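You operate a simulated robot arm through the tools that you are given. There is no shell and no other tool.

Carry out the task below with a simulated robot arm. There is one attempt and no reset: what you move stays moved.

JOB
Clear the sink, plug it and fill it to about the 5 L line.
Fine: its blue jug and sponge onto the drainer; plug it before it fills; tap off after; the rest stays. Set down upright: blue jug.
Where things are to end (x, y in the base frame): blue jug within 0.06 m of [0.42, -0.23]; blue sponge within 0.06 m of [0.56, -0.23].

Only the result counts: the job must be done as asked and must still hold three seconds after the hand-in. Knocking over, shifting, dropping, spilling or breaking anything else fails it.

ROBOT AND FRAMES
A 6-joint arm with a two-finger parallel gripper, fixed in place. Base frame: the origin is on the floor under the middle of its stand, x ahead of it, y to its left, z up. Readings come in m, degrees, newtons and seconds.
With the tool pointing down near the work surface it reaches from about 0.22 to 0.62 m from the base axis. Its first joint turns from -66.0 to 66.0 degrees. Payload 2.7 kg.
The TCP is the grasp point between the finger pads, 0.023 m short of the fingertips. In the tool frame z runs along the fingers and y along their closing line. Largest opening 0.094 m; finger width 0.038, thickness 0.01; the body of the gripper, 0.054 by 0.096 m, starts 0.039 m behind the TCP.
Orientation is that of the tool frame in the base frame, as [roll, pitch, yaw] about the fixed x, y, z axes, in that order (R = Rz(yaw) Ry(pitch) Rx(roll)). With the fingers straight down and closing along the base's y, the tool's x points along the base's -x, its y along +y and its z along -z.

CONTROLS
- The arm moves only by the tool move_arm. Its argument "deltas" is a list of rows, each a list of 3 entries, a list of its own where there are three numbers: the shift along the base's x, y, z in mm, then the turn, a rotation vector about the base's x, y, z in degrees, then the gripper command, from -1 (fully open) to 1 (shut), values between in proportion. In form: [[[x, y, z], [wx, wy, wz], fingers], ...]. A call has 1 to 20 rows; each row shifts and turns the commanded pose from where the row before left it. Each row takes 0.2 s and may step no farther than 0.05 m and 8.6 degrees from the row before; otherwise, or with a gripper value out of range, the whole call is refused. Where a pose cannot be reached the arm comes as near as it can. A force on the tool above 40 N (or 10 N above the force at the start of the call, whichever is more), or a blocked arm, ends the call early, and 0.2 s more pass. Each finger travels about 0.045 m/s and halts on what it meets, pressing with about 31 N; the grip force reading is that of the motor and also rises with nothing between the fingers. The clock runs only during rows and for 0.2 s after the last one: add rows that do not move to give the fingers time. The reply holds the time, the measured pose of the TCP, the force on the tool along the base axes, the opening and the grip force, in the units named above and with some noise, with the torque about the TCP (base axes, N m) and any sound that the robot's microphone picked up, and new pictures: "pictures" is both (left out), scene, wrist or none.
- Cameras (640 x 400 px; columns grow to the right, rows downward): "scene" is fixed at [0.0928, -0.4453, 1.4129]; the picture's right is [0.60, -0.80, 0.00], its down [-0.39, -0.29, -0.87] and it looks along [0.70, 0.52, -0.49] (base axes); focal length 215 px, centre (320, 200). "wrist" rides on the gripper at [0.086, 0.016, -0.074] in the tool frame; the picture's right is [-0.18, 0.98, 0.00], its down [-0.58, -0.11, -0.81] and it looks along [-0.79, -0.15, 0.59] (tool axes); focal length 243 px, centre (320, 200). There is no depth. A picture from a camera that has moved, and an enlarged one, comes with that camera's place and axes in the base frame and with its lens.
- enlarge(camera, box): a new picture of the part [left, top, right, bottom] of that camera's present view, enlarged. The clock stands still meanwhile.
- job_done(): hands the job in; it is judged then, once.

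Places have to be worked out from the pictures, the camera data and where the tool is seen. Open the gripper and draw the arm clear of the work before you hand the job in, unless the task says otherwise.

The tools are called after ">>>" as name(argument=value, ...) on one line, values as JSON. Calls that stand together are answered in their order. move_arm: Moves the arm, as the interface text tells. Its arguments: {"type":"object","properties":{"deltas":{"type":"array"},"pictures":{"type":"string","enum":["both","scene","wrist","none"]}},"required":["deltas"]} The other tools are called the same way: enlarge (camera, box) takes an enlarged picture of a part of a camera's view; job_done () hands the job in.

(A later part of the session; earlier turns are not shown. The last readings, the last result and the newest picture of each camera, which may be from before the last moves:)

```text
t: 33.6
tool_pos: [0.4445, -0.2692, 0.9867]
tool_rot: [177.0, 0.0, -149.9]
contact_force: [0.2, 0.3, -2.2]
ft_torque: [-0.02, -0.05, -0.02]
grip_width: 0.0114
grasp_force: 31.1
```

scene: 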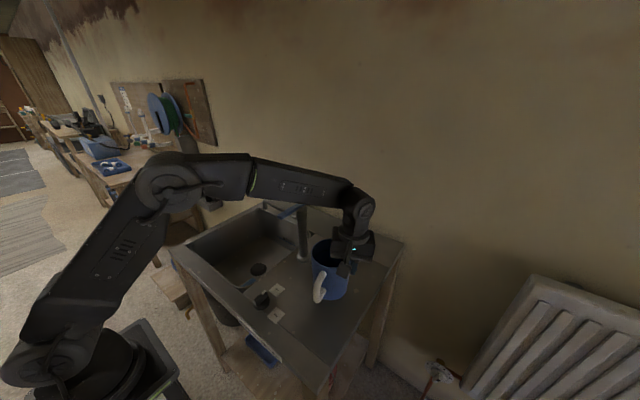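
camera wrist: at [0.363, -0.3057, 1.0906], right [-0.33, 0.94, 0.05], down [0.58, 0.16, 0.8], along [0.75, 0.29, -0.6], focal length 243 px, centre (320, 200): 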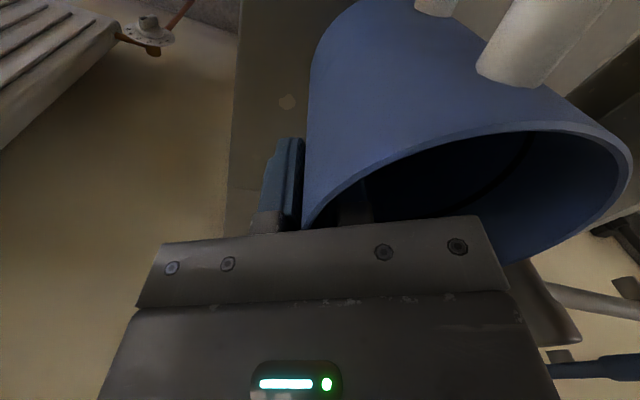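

>>> move_arm(deltas=[[[0, 0, -2], [0, 0, 0], 1], [[0, 0, -1], [0, 0, 0], 1], [[0, 0, -1], [0, 0, 0], 1], [[0, 0, 0], [0, 0, 0], 1]], pictures="wrist")

>>> enlarge(camera="scene", box=[290, 220, 370, 310])

```text
t: 34.6
tool_pos: [0.4445, -0.2682, 0.9819]
tool_rot: [177.1, 0.0, -150.0]
contact_force: [0.2, 0.1, -1.4]
ft_torque: [-0.05, -0.08, -0.02]
grip_width: 0.0114
grasp_force: 31.3
camera wrist: at [0.3637, -0.3015, 1.0554], right [-0.33, 0.94, 0.05], down [0.58, 0.16, 0.8], along [0.74, 0.29, -0.6], focal length 243 px, centre (320, 200)
```

wrist: 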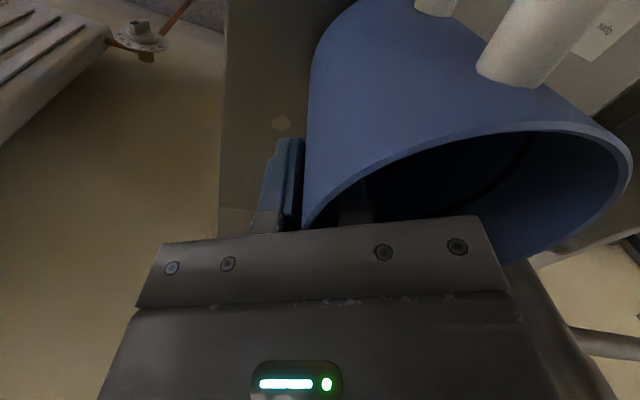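

```text
4.44 times, centred on (330, 265) of scene
camera zoom: at [0.0928, -0.4453, 1.4128], right [0.6, -0.8, 0.0], down [-0.39, -0.29, -0.87], along [0.7, 0.52, -0.49], focal length 954 px, centre (276, -89)
```

zoom: 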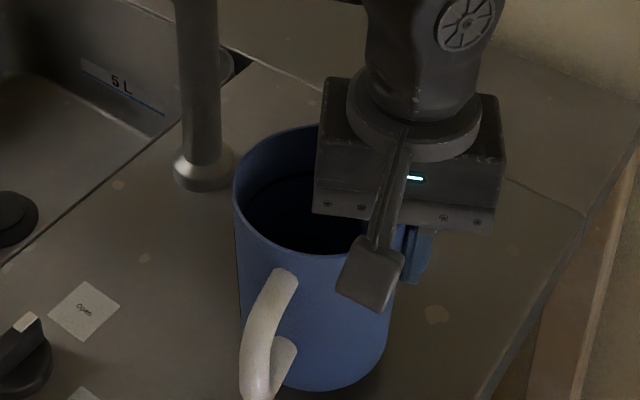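

No contact yet and the jug looks just above the surface; I keep lowering in small steps.

>>> move_arm(deltas=[[[0, 0, -2], [0, 0, 0], 1], [[0, 0, -2], [0, 0, 0], 1], [[0, 0, -1], [0, 0, 0], 1], [[0, 0, 0], [0, 0, 0], 1]], pictures="none")

```text
t: 35.6
tool_pos: [0.4448, -0.2686, 0.9768]
tool_rot: [176.9, 0.1, -150.0]
contact_force: [-0.4, -0.1, -0.6]
ft_torque: [-0.07, -0.03, 0.0]
grip_width: 0.0112
grasp_force: 30.9
```

>>> move_arm(deltas=[[[0, 0, -1], [0, 0, 0], 1], [[0, 0, -1], [0, 0, 0], 1], [[0, 0, -1], [0, 0, 0], 1], [[0, 0, 0], [0, 0, 0], 1]], pictures="none")

```text
t: 36.6
tool_pos: [0.4455, -0.2692, 0.9747]
tool_rot: [177.1, 0.0, -150.0]
contact_force: [0.6, 0.3, -1.1]
ft_torque: [-0.04, -0.04, -0.02]
grip_width: 0.0111
grasp_force: 31.1
```

>>> move_arm(deltas=[[[0, 0, -1], [0, 0, 0], 1], [[0, 0, -1], [0, 0, 0], 1], [[0, 0, -1], [0, 0, 0], 1], [[0, 0, 0], [0, 0, 0], 1]], pictures="none")

```text
t: 37.6
tool_pos: [0.4457, -0.2693, 0.9717]
tool_rot: [176.9, 0.0, -149.9]
contact_force: [0.0, -1.1, -1.4]
ft_torque: [-0.02, -0.05, -0.01]
grip_width: 0.0113
grasp_force: 30.9
```

The force still only shows the jug's weight; three more millimetres with a picture to judge the gap.

>>> move_arm(deltas=[[[0, 0, -1], [0, 0, 0], 1], [[0, 0, -1], [0, 0, 0], 1], [[0, 0, -1], [0, 0, 0], 1], [[0, 0, 0], [0, 0, 0], 1]], pictures="none")

>>> enlarge(camera="scene", box=[300, 260, 360, 320])

```text
t: 38.6
tool_pos: [0.4449, -0.2697, 0.9693]
tool_rot: [177.1, 0.0, -150.0]
contact_force: [0.6, 0.6, -1.5]
ft_torque: [-0.05, -0.03, 0.0]
grip_width: 0.0111
grasp_force: 30.8
```

```text
6.67 times, centred on (330, 290) of scene
camera zoom: at [0.0928, -0.4453, 1.4128], right [0.6, -0.8, 0.0], down [-0.39, -0.29, -0.87], along [0.7, 0.52, -0.49], focal length 1431 px, centre (253, -400)
```

zoom: 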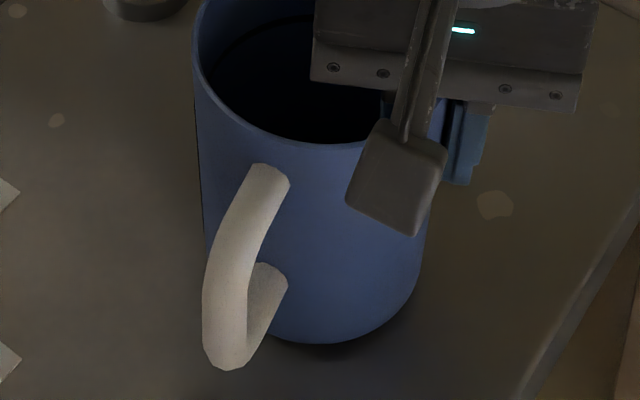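

A small gap with shadow is visible under the right edge; I continue down 4 mm.

>>> move_arm(deltas=[[[0, 0, -1], [0, 0, 0], 1], [[0, 0, -1], [0, 0, 0], 1], [[0, 0, -1], [0, 0, 0], 1], [[0, 0, -1], [0, 0, 0], 1], [[0, 0, 0], [0, 0, 0], 1]], pictures="none")

>>> enlarge(camera="scene", box=[300, 260, 360, 320])

```text
t: 39.8
tool_pos: [0.4453, -0.2689, 0.9624]
tool_rot: [177.1, -0.1, -150.0]
contact_force: [-0.6, -0.7, 4.5]
ft_torque: [-0.17, 0.18, 0.07]
grip_width: 0.0112
grasp_force: 31.4
```

```text
6.67 times, centred on (330, 290) of scene
camera zoom: at [0.0927, -0.4453, 1.4129], right [0.6, -0.8, 0.0], down [-0.39, -0.29, -0.87], along [0.7, 0.52, -0.49], focal length 1431 px, centre (253, -400)
```

zoom: 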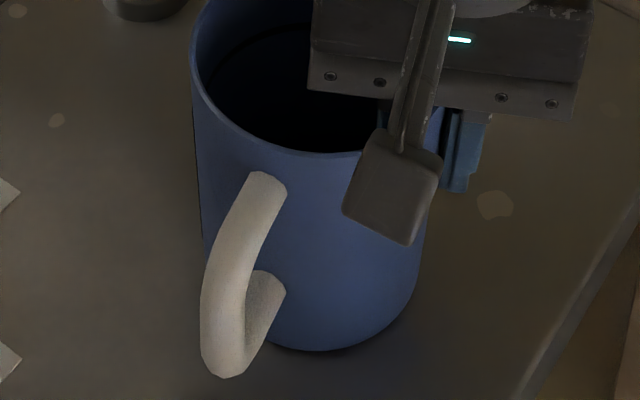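

Contact: 4.5 N up at TCP z=0.962. I release by opening the fingers partway.

>>> move_arm(deltas=[[[0, 0, 0], [0, 0, 0], 0.6], [[0, 0, 0], [0, 0, 0], 0.3], [[0, 0, 0], [0, 0, 0], 0], [[0, 0, 0], [0, 0, 0], -0.2], [[0, 0, 0], [0, 0, 0], -0.2], [[0, 0, 0], [0, 0, 0], -0.2]])

>>> enlarge(camera="scene", box=[300, 240, 360, 320])

```text
t: 41.2
tool_pos: [0.4448, -0.2682, 0.9647]
tool_rot: [177.0, 0.0, -150.0]
contact_force: [-0.7, -0.9, 0.7]
ft_torque: [-0.01, -0.01, 0.01]
grip_width: 0.0562
grasp_force: 0.0
camera wrist: at [0.3632, -0.3017, 1.0371], right [-0.33, 0.94, 0.05], down [0.58, 0.16, 0.8], along [0.75, 0.29, -0.6], focal length 243 px, centre (320, 200)
```

scene: 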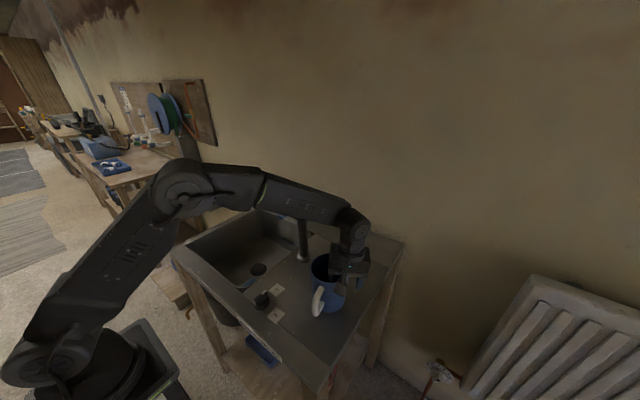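
wrist: 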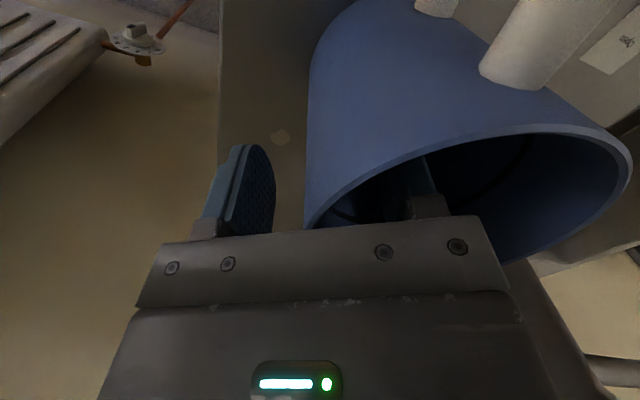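

```text
5.00 times, centred on (330, 280) of scene
camera zoom: at [0.0928, -0.4453, 1.4129], right [0.6, -0.8, 0.0], down [-0.39, -0.29, -0.87], along [0.7, 0.52, -0.49], focal length 1074 px, centre (270, -200)
```

zoom: 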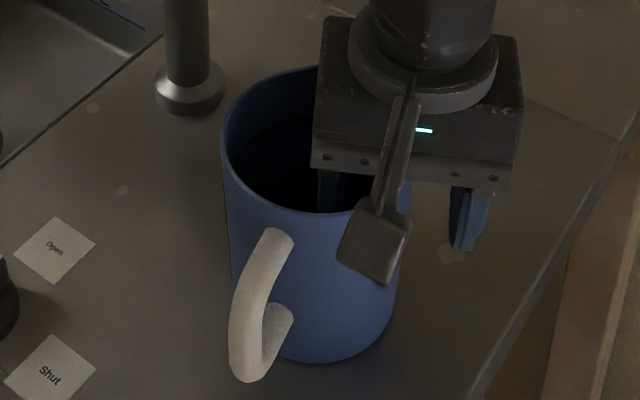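

The jug stands on its own. I raise the gripper straight out, then undo the tilt.

>>> move_arm(deltas=[[[0, 0, 15], [0, 0, 0], -0.2], [[0, 0, 25], [0, 0, 0], -0.2], [[0, 0, 25], [0, 0, 0], -0.2], [[0, 0, 25], [0, 0, 0], -0.2], [[0, 0, 25], [-2.6, -1.5, 0], -0.2], [[0, 0, 25], [0, 0, 0], -0.2], [[0, 0, 30], [0, 0, 0], -0.6], [[0, 0, 30], [0, 0, 0], -1], [[0, 0, 0], [0, 0, 0], -1]])

>>> enlarge(camera="scene", box=[240, 200, 400, 330])

```text
t: 43.2
tool_pos: [0.4429, -0.271, 1.1651]
tool_rot: [-179.9, 0.0, -150.1]
contact_force: [1.0, 0.1, 0.3]
ft_torque: [0.01, -0.03, 0.0]
grip_width: 0.094
grasp_force: 0.1
camera wrist: at [0.36, -0.3006, 1.2384], right [-0.33, 0.94, 0.0], down [0.56, 0.2, 0.81], along [0.76, 0.27, -0.59], focal length 243 px, centre (320, 200)
```

scene: 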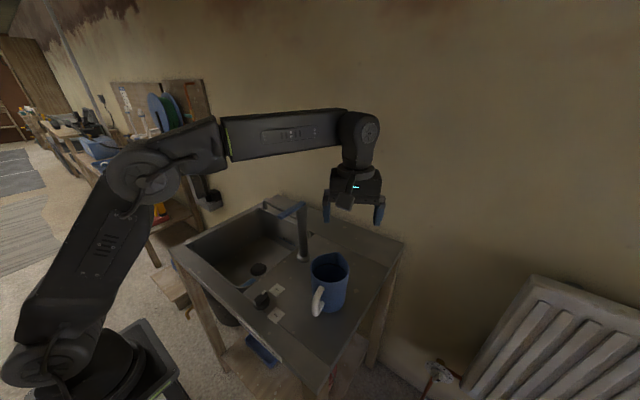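
wrist: 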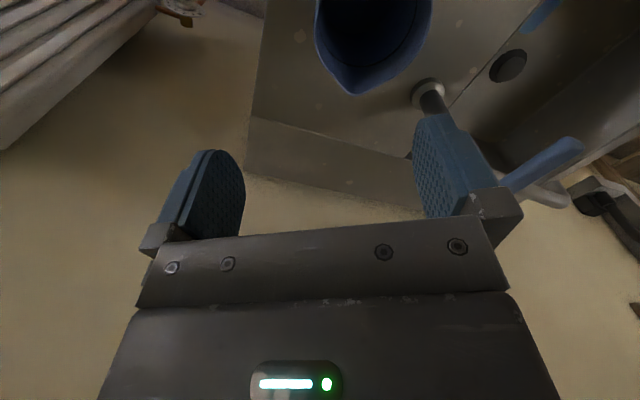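

```text
3.08 times, centred on (320, 265) of scene
camera zoom: at [0.0928, -0.4453, 1.4129], right [0.6, -0.8, 0.0], down [-0.39, -0.29, -0.87], along [0.7, 0.52, -0.49], focal length 661 px, centre (320, 0)
```

zoom: 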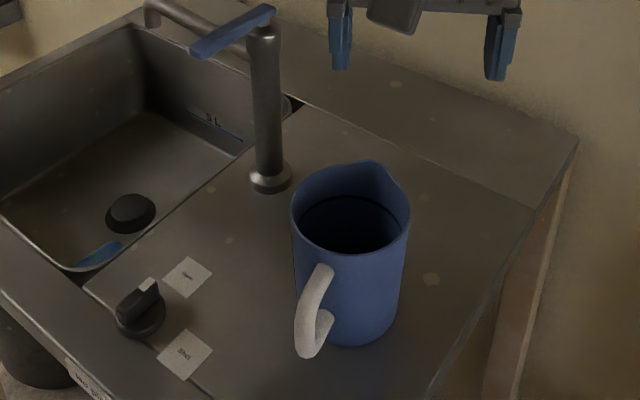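

The jug stands upright at about (0.42, −0.235). Next the sponge: I rise, turn the tool by −120° so the fingers close along x with the camera on the left, and travel above the tap to over the sponge.

>>> move_arm(deltas=[[[0, 0, 25], [0, 0, 0], -1], [[-5, 0, 25], [0, 0, -8], -1], [[-5, 20, 10], [0, 0, -8], -1], [[-10, 20, 0], [0, 0, -8], -1], [[-10, 20, 0], [0, 0, -8], -1], [[-10, 20, 0], [0, 0, -8], -1], [[-10, 20, 0], [0, 0, -8], -1], [[-10, 20, 0], [0, 0, -8], -1], [[-10, 20, 0], [0, 0, -8], -1], [[-10, 20, 0], [0, 0, -8], -1], [[-10, 20, 0], [0, 0, -8], -1], [[0, 20, 0], [0, 0, -8], -1], [[0, 20, 0], [0, 0, -8], -1], [[0, 20, 0], [0, 0, -8], -1], [[5, 20, 0], [0, 0, -8], -1], [[5, 20, 0], [0, 0, -8], -1], [[0, 20, 0], [0, 0, 0], -1], [[0, 20, 0], [0, 0, 0], -1], [[0, 0, 0], [0, 0, 0], -1]])

```text
t: 47.2
tool_pos: [0.3627, 0.0517, 1.2263]
tool_rot: [-180.0, 0.0, 90.0]
contact_force: [0.0, -0.3, -0.5]
ft_torque: [0.02, 0.0, 0.01]
grip_width: 0.0941
grasp_force: 0.1
camera wrist: at [0.3793, 0.138, 1.2986], right [0.98, -0.18, 0.0], down [-0.11, -0.58, 0.81], along [-0.15, -0.79, -0.59], focal length 243 px, centre (320, 200)
```

scene: 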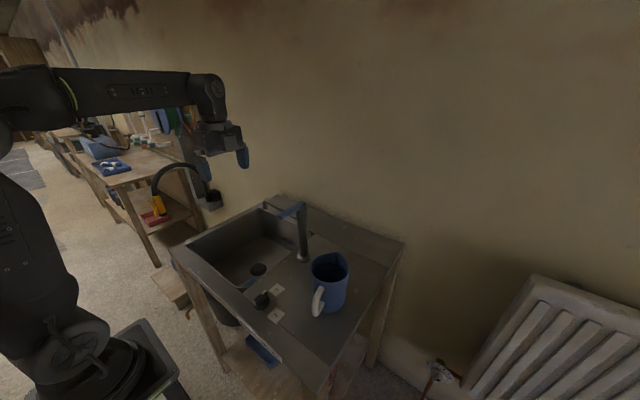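
wrist: 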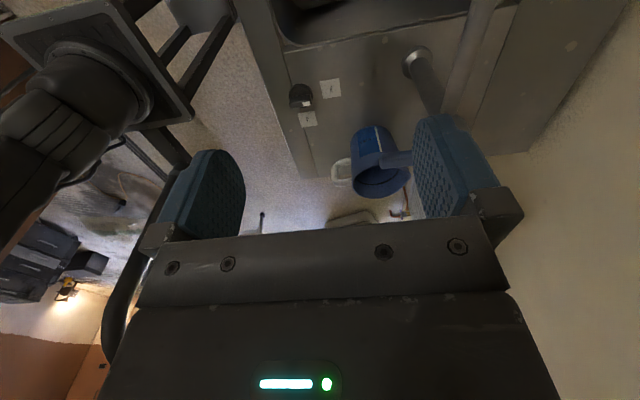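

I lower over the sponge, clear of the spout (x≈0.486), to see it between the fingers.

>>> move_arm(deltas=[[[4, 0, -30], [0, 0, 0], -1], [[4, 0, -30], [0, 0, 0], -1], [[0, 0, -30], [0, 0, 0], -1], [[0, 0, -30], [0, 0, 0], -1], [[0, 0, -30], [0, 0, 0], -1], [[0, 0, -30], [0, 0, 0], -1], [[0, 0, -30], [0, 0, 0], -1], [[0, 0, -30], [0, 0, 0], -1], [[0, 0, -30], [0, 0, 0], -1], [[0, 0, -30], [0, 0, 0], -1], [[0, 0, -20], [0, 0, 0], -1], [[0, 0, 0], [0, 0, 0], -1]])

```text
t: 49.8
tool_pos: [0.3709, 0.0519, 0.905]
tool_rot: [-179.9, 0.0, 90.0]
contact_force: [0.6, -0.1, 0.3]
ft_torque: [0.01, 0.01, -0.01]
grip_width: 0.0942
grasp_force: 0.2
camera wrist: at [0.3876, 0.1383, 0.9777], right [0.98, -0.18, 0.0], down [-0.11, -0.58, 0.81], along [-0.15, -0.79, -0.59], focal length 243 px, centre (320, 200)
```

scene: 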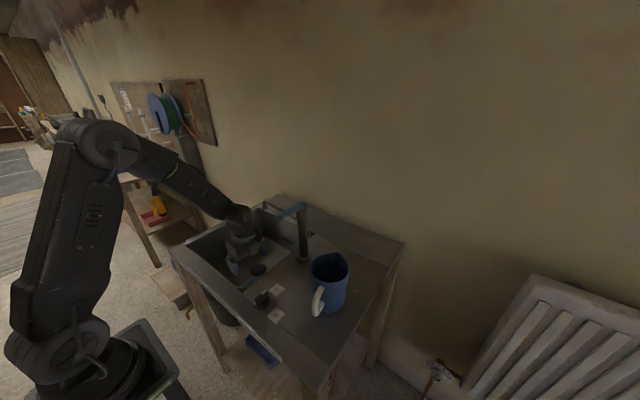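
wrist: 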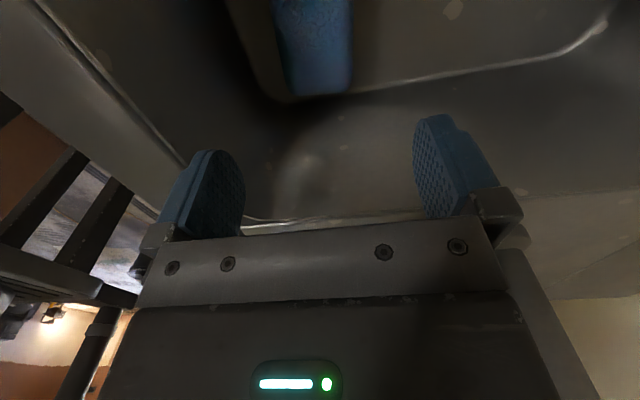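

The sponge centre is at about (0.3675, 0.048), its long axis about 5° off y. I adjust, narrow the opening to 80 mm, and lower towards it.

>>> move_arm(deltas=[[[-3, -1, -20], [0, 0, -5], -0.7], [[0, 0, -28], [0, 0, 0], -0.7], [[0, 0, -28], [0, 0, 0], -0.7], [[0, 0, -28], [0, 0, 0], -0.7], [[0, 0, -28], [0, 0, 0], -0.7], [[0, 0, -25], [0, 0, 0], -0.7], [[0, 0, 0], [0, 0, 0], -0.7]])

>>> enlarge(camera="scene", box=[210, 200, 310, 300])

```text
t: 51.4
tool_pos: [0.3696, 0.0484, 0.7487]
tool_rot: [-179.9, 0.1, 85.1]
contact_force: [-1.1, 0.3, 1.0]
ft_torque: [0.02, 0.0, -0.02]
grip_width: 0.0801
grasp_force: 0.1
camera wrist: at [0.3927, 0.1328, 0.821], right [0.96, -0.27, 0.0], down [-0.16, -0.57, 0.81], along [-0.22, -0.78, -0.59], focal length 243 px, centre (320, 200)
```

scene: 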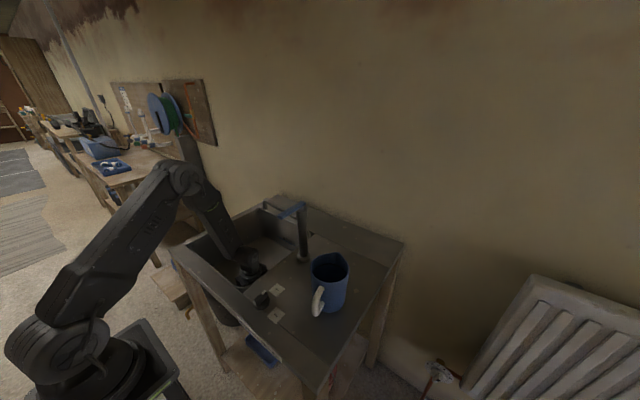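
wrist: 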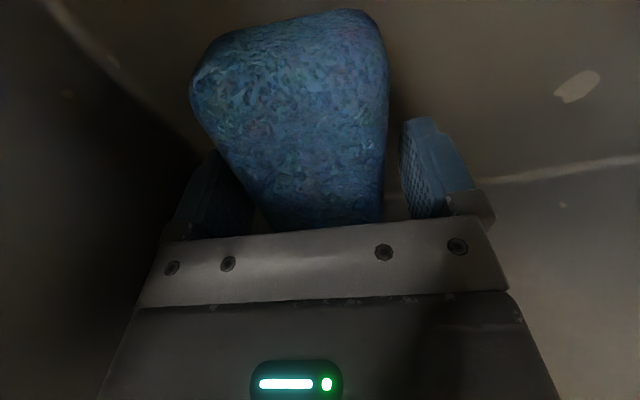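

```text
4.00 times, centred on (260, 250) of scene
camera zoom: at [0.0928, -0.4453, 1.4129], right [0.6, -0.8, 0.0], down [-0.39, -0.29, -0.87], along [0.7, 0.52, -0.49], focal length 859 px, centre (560, 0)
```

zoom: 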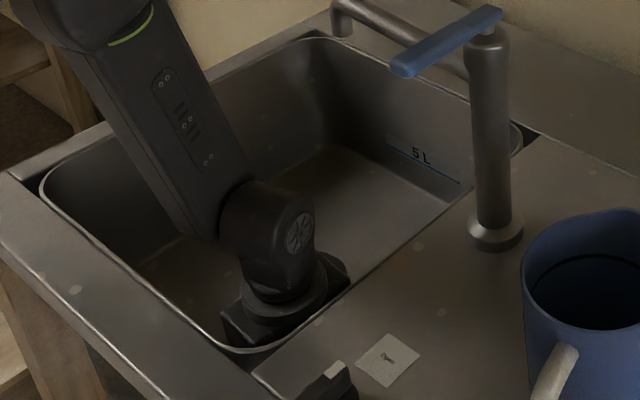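

The sponge sits about 5 mm toward the robot from the finger centre. I rise 10 mm, shift −5 mm in x, open slightly wider and lower again in small steps.

>>> move_arm(deltas=[[[0, 0, 12], [0, 0, 0], -0.85], [[-6, 0, 0], [0, 0, 0], -0.85], [[0, 0, 0], [0, 0, 0], -0.85]], pictures="wrist")

```text
t: 52.2
tool_pos: [0.3634, 0.0483, 0.7612]
tool_rot: [179.9, 0.1, 85.0]
contact_force: [0.0, -0.4, -0.3]
ft_torque: [-0.02, 0.0, -0.04]
grip_width: 0.0872
grasp_force: 0.0
camera wrist: at [0.3869, 0.1331, 0.8334], right [0.96, -0.27, 0.0], down [-0.16, -0.57, 0.81], along [-0.22, -0.78, -0.59], focal length 243 px, centre (320, 200)
```

wrist: 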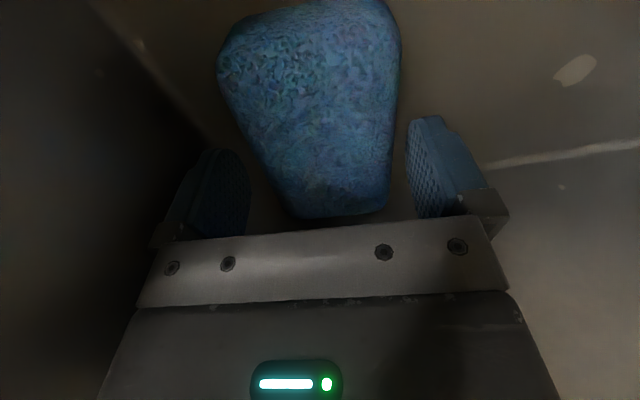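

Now the sponge is centred between the fingers. I lower in small steps until the tips near the floor.

>>> move_arm(deltas=[[[0, 0, -8], [0, 0, 0], -0.85], [[0, 0, -8], [0, 0, 0], -0.85], [[0, 0, -6], [0, 0, 0], -0.85], [[0, 0, -4], [0, 0, 0], -0.85], [[0, 0, 0], [0, 0, 0], -0.85]], pictures="wrist")

```text
t: 53.1
tool_pos: [0.3638, 0.0494, 0.7389]
tool_rot: [-179.8, 0.0, 84.9]
contact_force: [-2.4, -1.8, 6.6]
ft_torque: [-0.08, -0.26, -0.06]
grip_width: 0.0859
grasp_force: 0.1
stopped in row 4: the force on the tool passed its limit at 57 N (the readings are from after the stop); the commanded pose is now the measured one
camera wrist: at [0.3883, 0.1335, 0.8107], right [0.96, -0.27, 0.0], down [-0.16, -0.57, 0.81], along [-0.22, -0.78, -0.59], focal length 243 px, centre (320, 200)
```

wrist: 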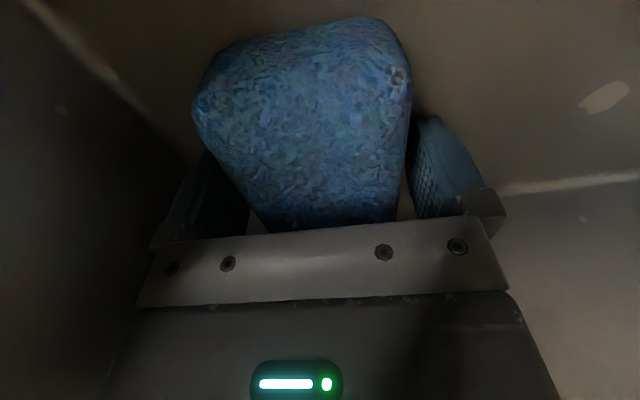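

The right fingertip touched the sink floor (TCP 0.738). I back off 2 mm and close on the sponge.

>>> move_arm(deltas=[[[0, 0, 3], [0, 0, 0], -0.85], [[0, 0, 0], [0, 0, 0], 1], [[0, 0, 0], [0, 0, 0], 1], [[0, 0, 0], [0, 0, 0], 1], [[0, 0, 0], [0, 0, 0], 1]], pictures="wrist")

```text
t: 54.4
tool_pos: [0.3642, 0.0494, 0.7408]
tool_rot: [-180.0, -0.1, 85.0]
contact_force: [-0.4, -0.2, 0.2]
ft_torque: [0.03, -0.02, 0.0]
grip_width: 0.0645
grasp_force: 31.1
camera wrist: at [0.388, 0.1334, 0.8139], right [0.96, -0.27, 0.0], down [-0.16, -0.57, 0.81], along [-0.22, -0.78, -0.59], focal length 243 px, centre (320, 200)
```

wrist: 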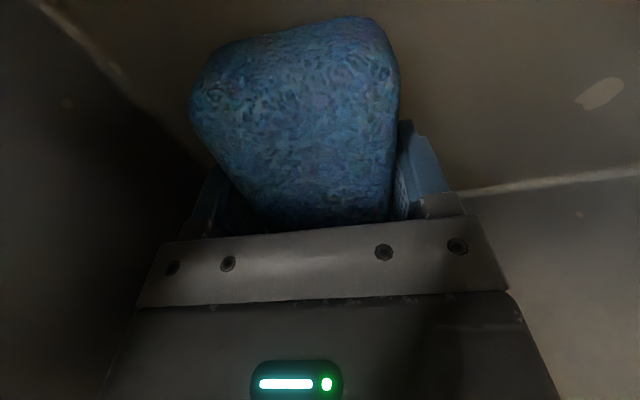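

The sponge is held at 64.5 mm with 31 N. I lift it straight up out of the sink, staying clear of the spout.

>>> move_arm(deltas=[[[0, 0, 10], [0, 0, 0], 1], [[0, 0, 20], [0, 0, 0], 1], [[0, 0, 25], [0, 0, 0], 1], [[0, 0, 30], [0, 0, 0], 1], [[0, 0, 30], [0, 0, 0], 1], [[0, 0, 30], [0, 0, 0], 1], [[0, 0, 30], [0, 0, 0], 1], [[0, 0, 30], [0, 0, 0], 1], [[0, 0, 30], [0, 0, 0], 1], [[0, 0, 30], [0, 0, 0], 1], [[0, 0, 30], [0, 0, 0], 1], [[0, 0, 30], [0, 0, 0], 1], [[0, 0, 30], [0, 0, 0], 1], [[0, 0, 30], [0, 0, 0], 1], [[0, 0, 30], [0, 0, 0], 1], [[0, 0, 30], [0, 0, 0], 1], [[0, 0, 20], [0, 0, 0], 1], [[0, 0, 0], [0, 0, 0], 1]])

```text
t: 58.1
tool_pos: [0.365, 0.0488, 1.2049]
tool_rot: [-180.0, -0.1, 85.1]
contact_force: [0.6, -0.3, -0.4]
ft_torque: [-0.02, -0.01, 0.01]
grip_width: 0.064
grasp_force: 31.0
camera wrist: at [0.3885, 0.133, 1.2774], right [0.96, -0.27, 0.0], down [-0.16, -0.57, 0.81], along [-0.22, -0.78, -0.59], focal length 243 px, centre (320, 200)
```

scene: 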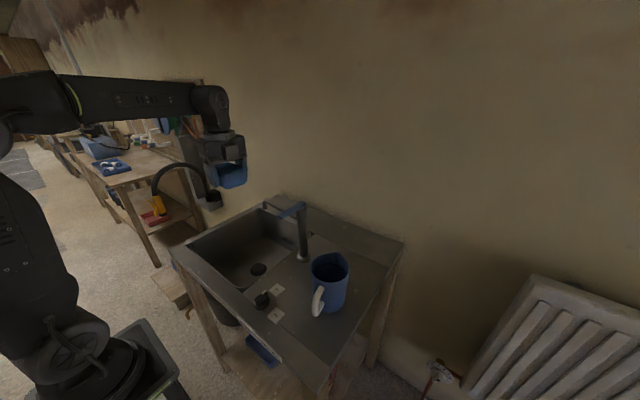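
wrist: 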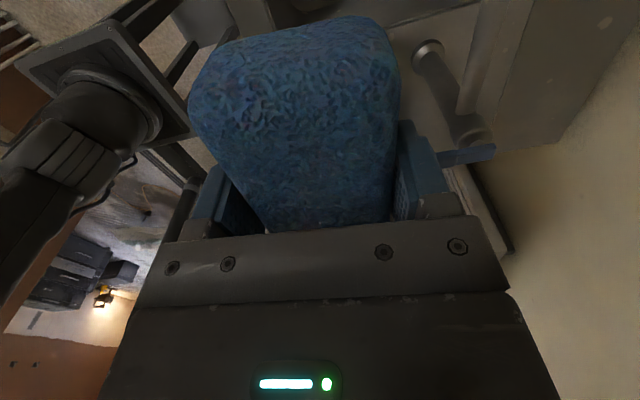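

The sponge is secure. I carry it at z≈1.2 past the tap, then forward over its drainer spot.

>>> move_arm(deltas=[[[0, -15, 0], [0, 0, 0], 1], [[0, -28, 0], [0, 0, 0], 1], [[0, -28, 0], [0, 0, 0], 1], [[0, -28, 0], [0, 0, 0], 1], [[0, -28, 0], [0, 0, 0], 1], [[0, -28, 0], [0, 0, 0], 1], [[0, -28, 0], [0, 0, 0], 1], [[0, -28, 0], [0, 0, 0], 1], [[5, -28, 0], [0, 0, 0], 1], [[15, -25, -10], [0, 0, 0], 1], [[25, -10, -15], [0, 0, 0], 1], [[25, 0, -15], [0, 0, 0], 1], [[25, 0, -15], [0, 0, 0], 1], [[25, 0, -10], [0, 0, 0], 1], [[25, 0, 0], [0, 0, 0], 1], [[25, 0, 0], [0, 0, 0], 1], [[20, 0, 0], [0, 0, 0], 1], [[5, 0, 0], [0, 0, 0], 1], [[0, 0, 0], [0, 0, 0], 1]])

```text
t: 62.1
tool_pos: [0.5457, -0.2202, 1.1356]
tool_rot: [-179.9, 0.0, 84.9]
contact_force: [-0.1, -0.3, -0.6]
ft_torque: [-0.04, 0.03, 0.02]
grip_width: 0.0643
grasp_force: 31.0
out of reach, approached as far as the arm can: row 17, 18
camera wrist: at [0.5707, -0.1351, 1.2093], right [0.96, -0.27, 0.0], down [-0.16, -0.57, 0.81], along [-0.22, -0.78, -0.59], focal length 243 px, centre (320, 200)
```

scene: 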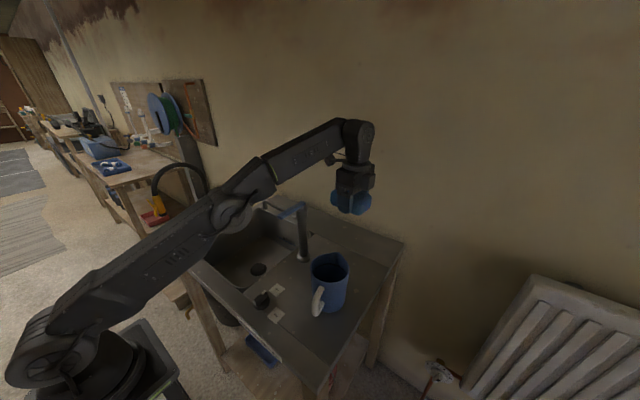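
wrist: 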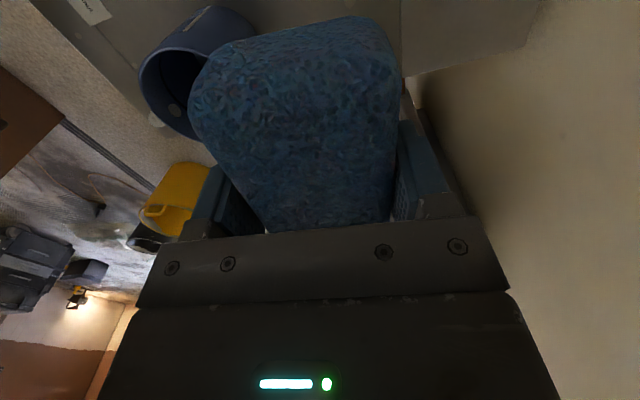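

Reach is limited at this height, so I lower a bit first, then go forward to x≈0.56, still above the jug rim height.

>>> move_arm(deltas=[[[0, 0, -20], [0, 0, 0], 1], [[2, 0, -20], [0, 0, 0], 1], [[4, 0, -20], [0, 0, 0], 1], [[5, -2, -5], [0, 0, 0], 1], [[5, -2, 0], [0, 0, 0], 1], [[0, 0, 0], [0, 0, 0], 1]])

>>> enlarge(camera="scene", box=[270, 170, 410, 310])

```text
t: 63.5
tool_pos: [0.5648, -0.2252, 1.0724]
tool_rot: [180.0, 0.0, 85.0]
contact_force: [0.8, -0.6, -1.3]
ft_torque: [-0.01, 0.02, -0.01]
grip_width: 0.0644
grasp_force: 30.8
camera wrist: at [0.5878, -0.1401, 1.1436], right [0.96, -0.27, 0.0], down [-0.16, -0.57, 0.81], along [-0.22, -0.78, -0.59], focal length 243 px, centre (320, 200)
```

scene: 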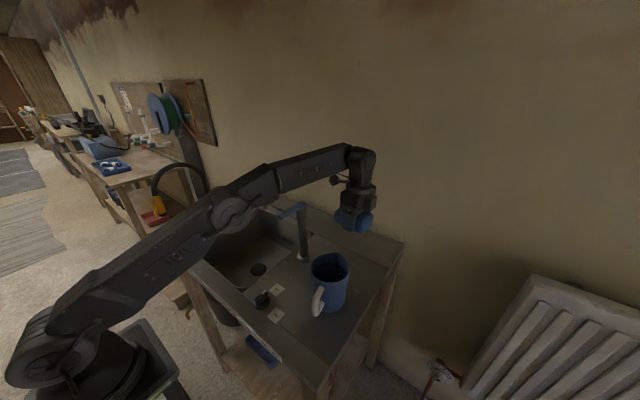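
wrist: 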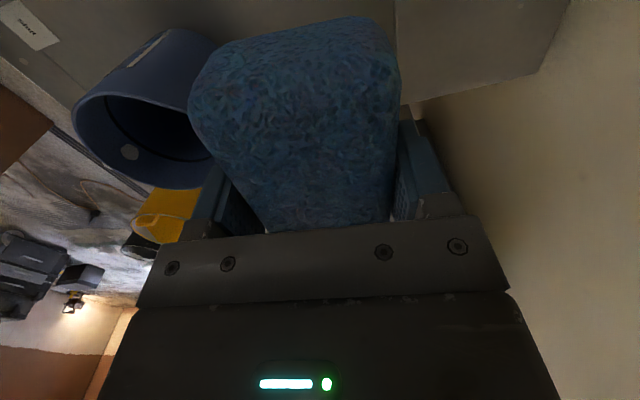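

```text
2.86 times, centred on (340, 240) of scene
camera zoom: at [0.0928, -0.4453, 1.4128], right [0.6, -0.8, 0.0], down [-0.39, -0.29, -0.87], along [0.7, 0.52, -0.49], focal length 614 px, centre (263, 86)
```

zoom: 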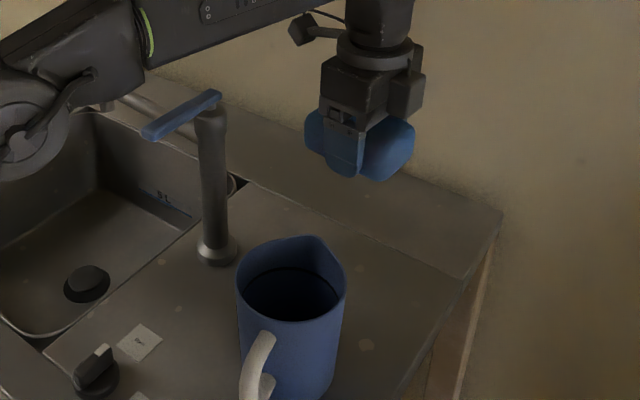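

Clear of jug and tap. I lower the sponge towards the drainer.

>>> move_arm(deltas=[[[0, 0, -20], [0, 0, 0], 1], [[0, 0, -25], [0, 0, 0], 1], [[0, 0, -25], [0, 0, 0], 1], [[0, 0, -25], [0, 0, 0], 1], [[0, 0, -25], [0, 0, 0], 1], [[0, 0, -20], [0, 0, 0], 1], [[0, 0, 0], [0, 0, 0], 1]])

>>> enlarge(camera="scene", box=[270, 170, 410, 310])

```text
t: 65.2
tool_pos: [0.5655, -0.2235, 0.9306]
tool_rot: [-179.9, 0.0, 85.0]
contact_force: [-0.3, -0.3, -0.6]
ft_torque: [0.01, 0.01, -0.01]
grip_width: 0.0643
grasp_force: 31.2
camera wrist: at [0.5883, -0.1387, 1.003], right [0.96, -0.27, 0.0], down [-0.16, -0.57, 0.81], along [-0.22, -0.78, -0.59], focal length 243 px, centre (320, 200)
```

scene: 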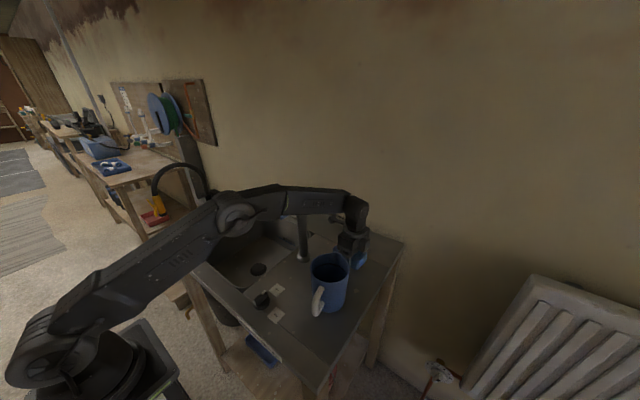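
wrist: 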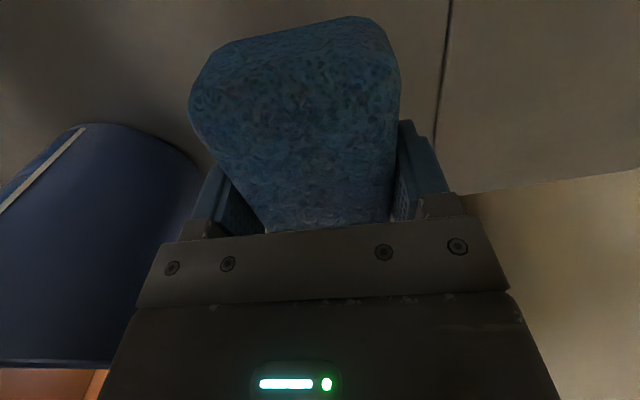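

```text
2.86 times, centred on (340, 240) of scene
camera zoom: at [0.0928, -0.4453, 1.4128], right [0.6, -0.8, 0.0], down [-0.39, -0.29, -0.87], along [0.7, 0.52, -0.49], focal length 614 px, centre (263, 86)
```

zoom: 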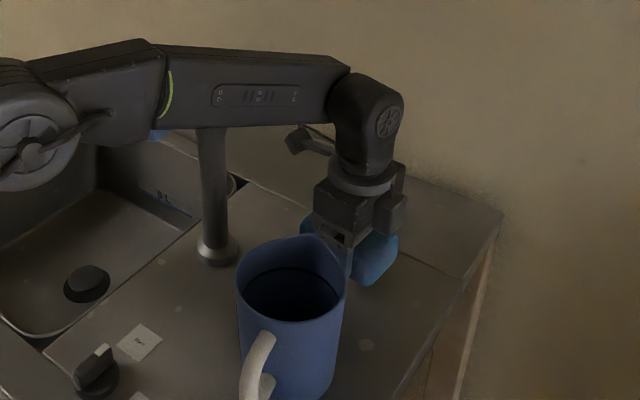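

No contacts so far. I lower the last 2 cm gently.

>>> move_arm(deltas=[[[0, 0, -6], [0, 0, 0], 1], [[0, 0, -6], [0, 0, 0], 1], [[0, 0, -4], [0, 0, 0], 1], [[0, 0, -2], [0, 0, 0], 1], [[0, 0, 0], [0, 0, 0], 1]], pictures="none")

```text
t: 66.3
tool_pos: [0.5648, -0.2233, 0.9122]
tool_rot: [-179.9, 0.0, 84.9]
contact_force: [0.3, 0.2, -1.5]
ft_torque: [0.01, 0.0, 0.0]
grip_width: 0.0643
grasp_force: 30.9
```

>>> move_arm(deltas=[[[0, 0, -2], [0, 0, 0], 1], [[0, 0, -2], [0, 0, 0], 1], [[0, 0, -1], [0, 0, 0], 1], [[0, 0, -1], [0, 0, 0], 1], [[0, 0, 0], [0, 0, 0], 1]], pictures="none")

```text
t: 67.5
tool_pos: [0.5648, -0.2253, 0.9077]
tool_rot: [-180.0, 0.0, 85.0]
contact_force: [0.0, 0.4, -0.1]
ft_torque: [-0.02, -0.01, 0.0]
grip_width: 0.0646
grasp_force: 31.1
```

>>> move_arm(deltas=[[[0, 0, -1], [0, 0, 0], 1], [[0, 0, -1], [0, 0, 0], 1], [[0, 0, -1], [0, 0, 0], 1], [[0, 0, 0], [0, 0, 0], 1]], pictures="wrist")

```text
t: 68.5
tool_pos: [0.5665, -0.2245, 0.9061]
tool_rot: [179.9, 0.1, 85.1]
contact_force: [-4.3, 2.2, 17.8]
ft_torque: [0.46, 0.29, 0.05]
grip_width: 0.0642
grasp_force: 31.2
camera wrist: at [0.5888, -0.1408, 0.9784], right [0.96, -0.27, 0.0], down [-0.16, -0.57, 0.81], along [-0.22, -0.78, -0.59], focal length 243 px, centre (320, 200)
```

wrist: 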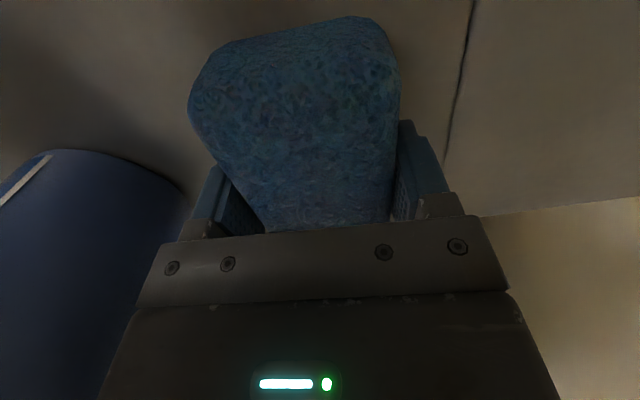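

Sponge is on the drainer (17.8 N). I ease up 1 mm and open the fingers a little to release it, then rise.

>>> move_arm(deltas=[[[0, 0, 1], [0, 0, 0], 0], [[0, 0, 0], [0, 0, 0], -0.5], [[0, 0, 0], [0, 0, 0], -0.7], [[0, 0, 0], [0, 0, 0], -0.7], [[0, 0, 10], [0, 0, 0], -0.7], [[0, 0, 20], [0, 0, 0], -0.7], [[0, 0, 25], [0, 0, 0], -0.7], [[0, 0, 25], [0, 0, 0], -0.7], [[0, 0, 25], [0, 0, 0], -0.7], [[0, 0, 0], [0, 0, 0], -0.7]])

>>> enlarge(camera="scene", box=[270, 170, 410, 310])

```text
t: 70.8
tool_pos: [0.5644, -0.2245, 1.0087]
tool_rot: [180.0, -0.1, 84.9]
contact_force: [-0.2, -0.1, -0.5]
ft_torque: [-0.03, -0.02, -0.04]
grip_width: 0.08
grasp_force: 0.1
camera wrist: at [0.5883, -0.1403, 1.0808], right [0.96, -0.27, 0.0], down [-0.16, -0.57, 0.81], along [-0.22, -0.78, -0.59], focal length 243 px, centre (320, 200)
```

scene: 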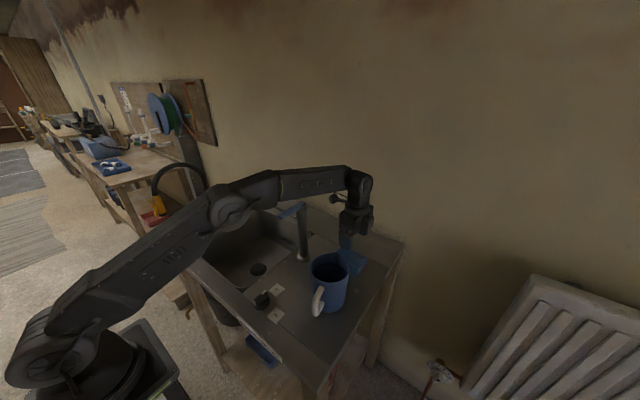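
wrist: 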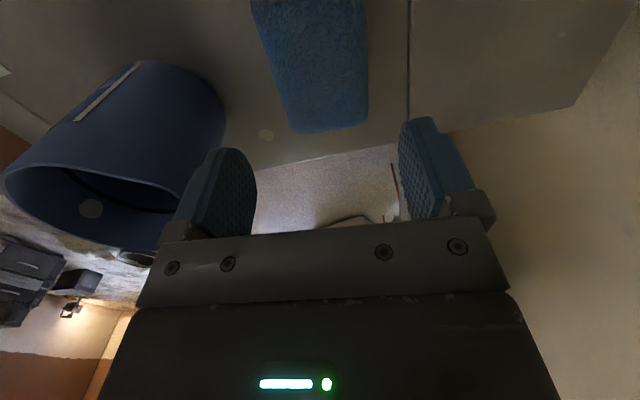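

```text
2.86 times, centred on (340, 240) of scene
camera zoom: at [0.0928, -0.4453, 1.4129], right [0.6, -0.8, 0.0], down [-0.39, -0.29, -0.87], along [0.7, 0.52, -0.49], focal length 614 px, centre (263, 86)
```

zoom: 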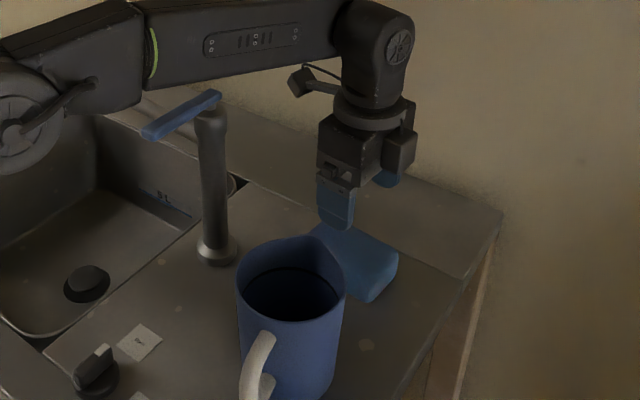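

Sponge sits at about (0.565, −0.225). Now the plug knob at about (0.294, −0.097), top z≈0.91, bar along x. I rise, turn the tool back by +95° so fingers close along y, and go above the knob.

>>> move_arm(deltas=[[[0, 0, 30], [0, 0, 0], -0.7], [[-5, 0, 30], [0, 0, 0], -0.7], [[-10, 0, 30], [0, 0, 0], -0.7], [[-15, 0, 30], [0, 0, 0], -0.7], [[-20, 0, 30], [0, 0, 0], -0.7], [[-20, 5, 30], [0, 0, 8], -0.7], [[-20, 10, 10], [0, 0, 8], -0.5], [[-20, 10, 0], [0, 0, 8], -0.4], [[-20, 10, 0], [0, 0, 8], -0.4], [[-20, 10, 0], [0, 0, 8], -0.4], [[-20, 10, 0], [0, 0, 8], -0.4], [[-20, 10, 0], [0, 0, 8], -0.4], [[-20, 10, 0], [0, 0, 8], -0.4], [[-20, 10, 0], [0, 0, 8], -0.4], [[-20, 15, 0], [0, 0, 8], -0.4], [[-18, 15, -10], [0, 0, 8], -0.4], [[0, 15, -30], [0, 0, 7], -0.4], [[0, 7, -40], [0, 0, 0], -0.4], [[0, 0, -40], [0, 0, 0], -0.4], [[0, 0, 0], [0, 0, 0], -0.4]])

```text
t: 75.0
tool_pos: [0.2963, -0.0866, 1.0819]
tool_rot: [-179.8, -0.1, 180.0]
contact_force: [-0.6, 0.3, 0.1]
ft_torque: [0.03, -0.02, 0.01]
grip_width: 0.0658
grasp_force: 0.1
camera wrist: at [0.2092, -0.0706, 1.1545], right [0.18, 0.98, 0.0], down [0.58, -0.11, 0.81], along [0.79, -0.15, -0.59], focal length 243 px, centre (320, 200)
```

scene: 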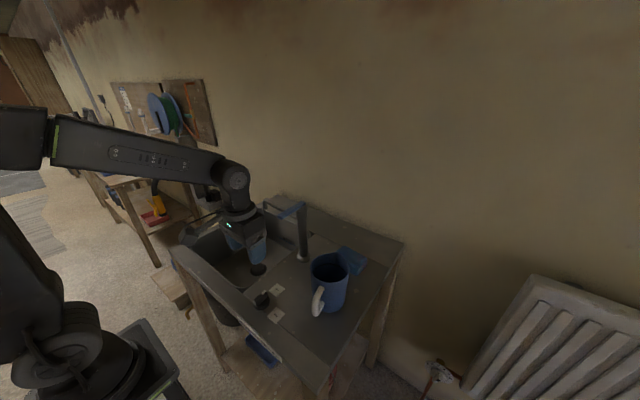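
wrist: 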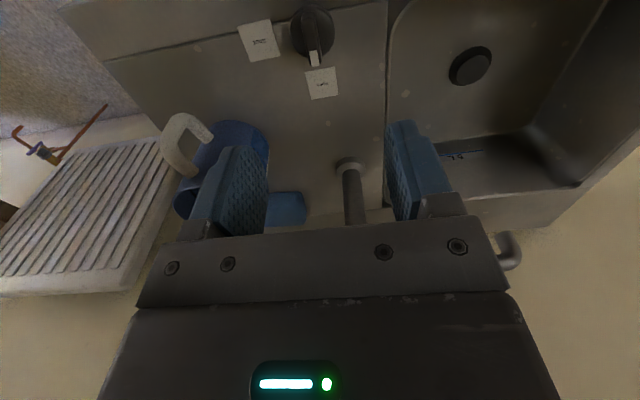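

The knob shows near the point under the TCP. I zoom to align exactly with its bar.

>>> enlarge(camera="wrist", box=[260, 0, 380, 75])

>>> enlarge(camera="scene", box=[240, 270, 300, 330])

```text
5.33 times, centred on (320, 38) of wrist
camera zoom: at [0.2092, -0.0706, 1.1545], right [0.18, 0.98, 0.0], down [0.58, -0.11, 0.81], along [0.79, -0.15, -0.59], focal length 1294 px, centre (320, 1067)
```

zoom: 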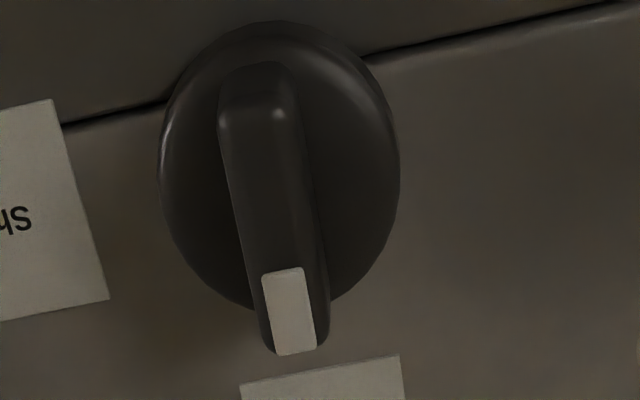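

```text
6.67 times, centred on (270, 300) of scene
camera zoom: at [0.0928, -0.4453, 1.4129], right [0.6, -0.8, 0.0], down [-0.39, -0.29, -0.87], along [0.7, 0.52, -0.49], focal length 1431 px, centre (653, -467)
```

zoom: 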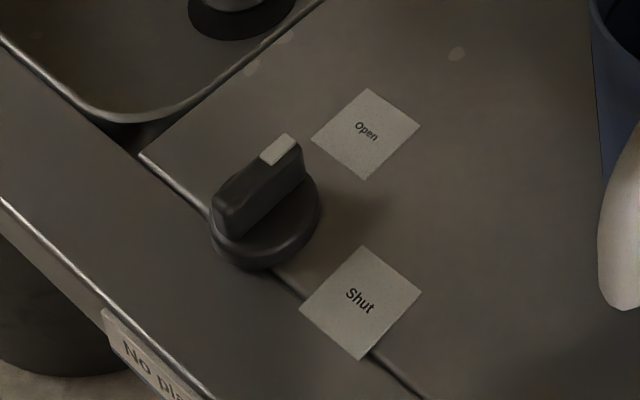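

Knob centre (0.2965, −0.0945), bar along x, top z≈0.913. I align, set a 40 mm opening and lower so the tips straddle the bar.

>>> move_arm(deltas=[[[0, -8, -10], [0, 0, 0], 0.15], [[0, 0, -25], [0, 0, 0], 0.15], [[0, 0, -25], [0, 0, 0], 0.15], [[0, 0, -25], [0, 0, 0], 0.15], [[0, 0, -25], [0, 0, 0], 0.15], [[0, 0, -20], [0, 0, 0], 0.15], [[0, 0, -15], [0, 0, 0], 0.15], [[0, 0, -10], [0, 0, 0], 0.15], [[0, 0, 0], [0, 0, 0], 0.15]])

>>> enlarge(camera="scene", box=[230, 240, 310, 330])

```text
t: 77.0
tool_pos: [0.2953, -0.0977, 0.9255]
tool_rot: [-180.0, -0.1, -179.9]
contact_force: [-0.6, 0.2, -1.3]
ft_torque: [0.0, 0.02, -0.02]
grip_width: 0.04
grasp_force: 0.0
camera wrist: at [0.2092, -0.0815, 0.9981], right [0.18, 0.98, 0.0], down [0.58, -0.11, 0.81], along [0.79, -0.15, -0.59], focal length 243 px, centre (320, 200)
```

scene: 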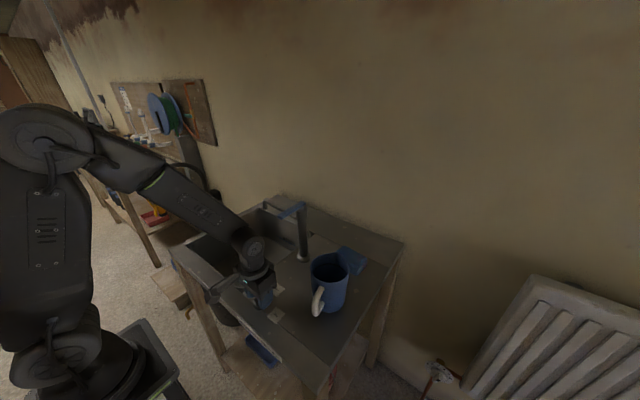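
wrist: 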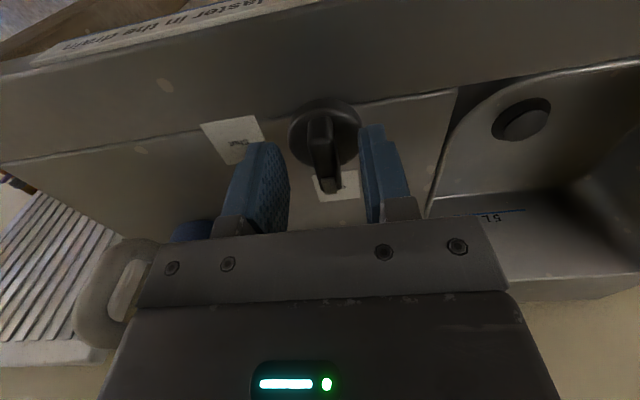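

```text
4.44 times, centred on (270, 285) of scene
camera zoom: at [0.0928, -0.4453, 1.4129], right [0.6, -0.8, 0.0], down [-0.39, -0.29, -0.87], along [0.7, 0.52, -0.49], focal length 954 px, centre (542, -178)
```

zoom: 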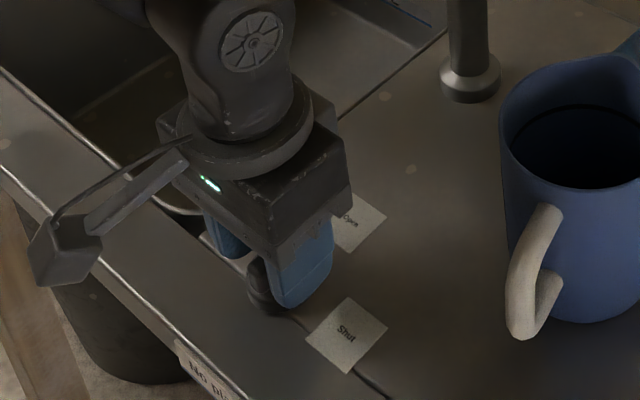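

The bar is centred between the pads. I go 4 mm lower and close on it.

>>> move_arm(deltas=[[[0, 1, -4], [0, 0, 0], 0.15], [[0, 0, 0], [0, 0, 0], 0.5], [[0, 0, 0], [0, 0, 0], 1], [[0, 0, 0], [0, 0, 0], 1], [[0, 0, 0], [0, 0, 0], 1], [[0, 0, 0], [0, 0, 0], 1]])

```text
t: 78.3
tool_pos: [0.2957, -0.0951, 0.9215]
tool_rot: [-180.0, 0.0, -180.0]
contact_force: [1.8, 23.5, -3.6]
ft_torque: [0.38, -0.47, 0.11]
grip_width: 0.0127
grasp_force: 45.3
camera wrist: at [0.2089, -0.0792, 0.9939], right [0.18, 0.98, 0.0], down [0.58, -0.11, 0.81], along [0.79, -0.15, -0.59], focal length 243 px, centre (320, 200)
```

scene: 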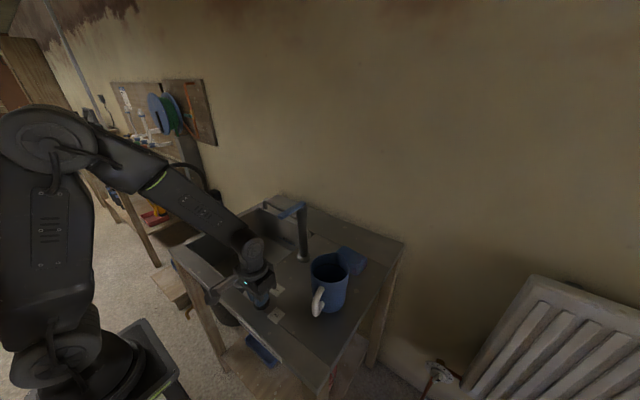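
wrist: 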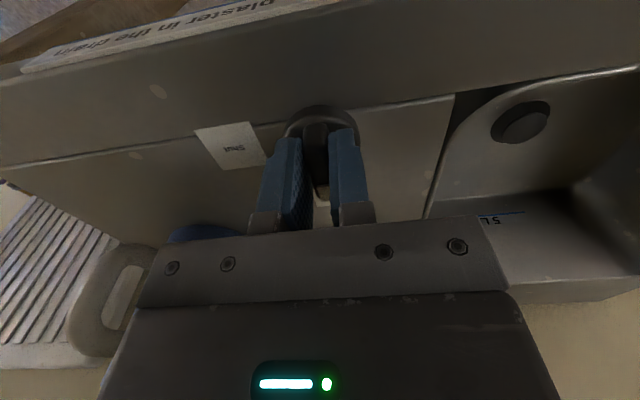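

The bar is gripped (12.7 mm) but with a 23 N side load; I shift a little in +y to relieve it.

>>> move_arm(deltas=[[[0, 1.5, 0], [0, 0, 0], 1], [[0, 0, 0], [0, 0, 0], 1]], pictures="none")

```text
t: 79.0
tool_pos: [0.2948, -0.0948, 0.9208]
tool_rot: [-179.9, 0.0, -180.0]
contact_force: [-8.3, 6.0, 14.5]
ft_torque: [0.18, -0.05, 0.04]
grip_width: 0.0127
grasp_force: 45.1
```

>>> move_arm(deltas=[[[0, 0.5, 1], [0, 0, 0], 1], [[0, 0, 0], [0, 0, 0], 1]], pictures="none")

```text
t: 79.5
tool_pos: [0.2961, -0.0952, 0.9217]
tool_rot: [-179.8, 0.0, 179.9]
contact_force: [0.4, -7.6, -19.7]
ft_torque: [-0.09, -0.9, -0.07]
grip_width: 0.0128
grasp_force: 45.4
```

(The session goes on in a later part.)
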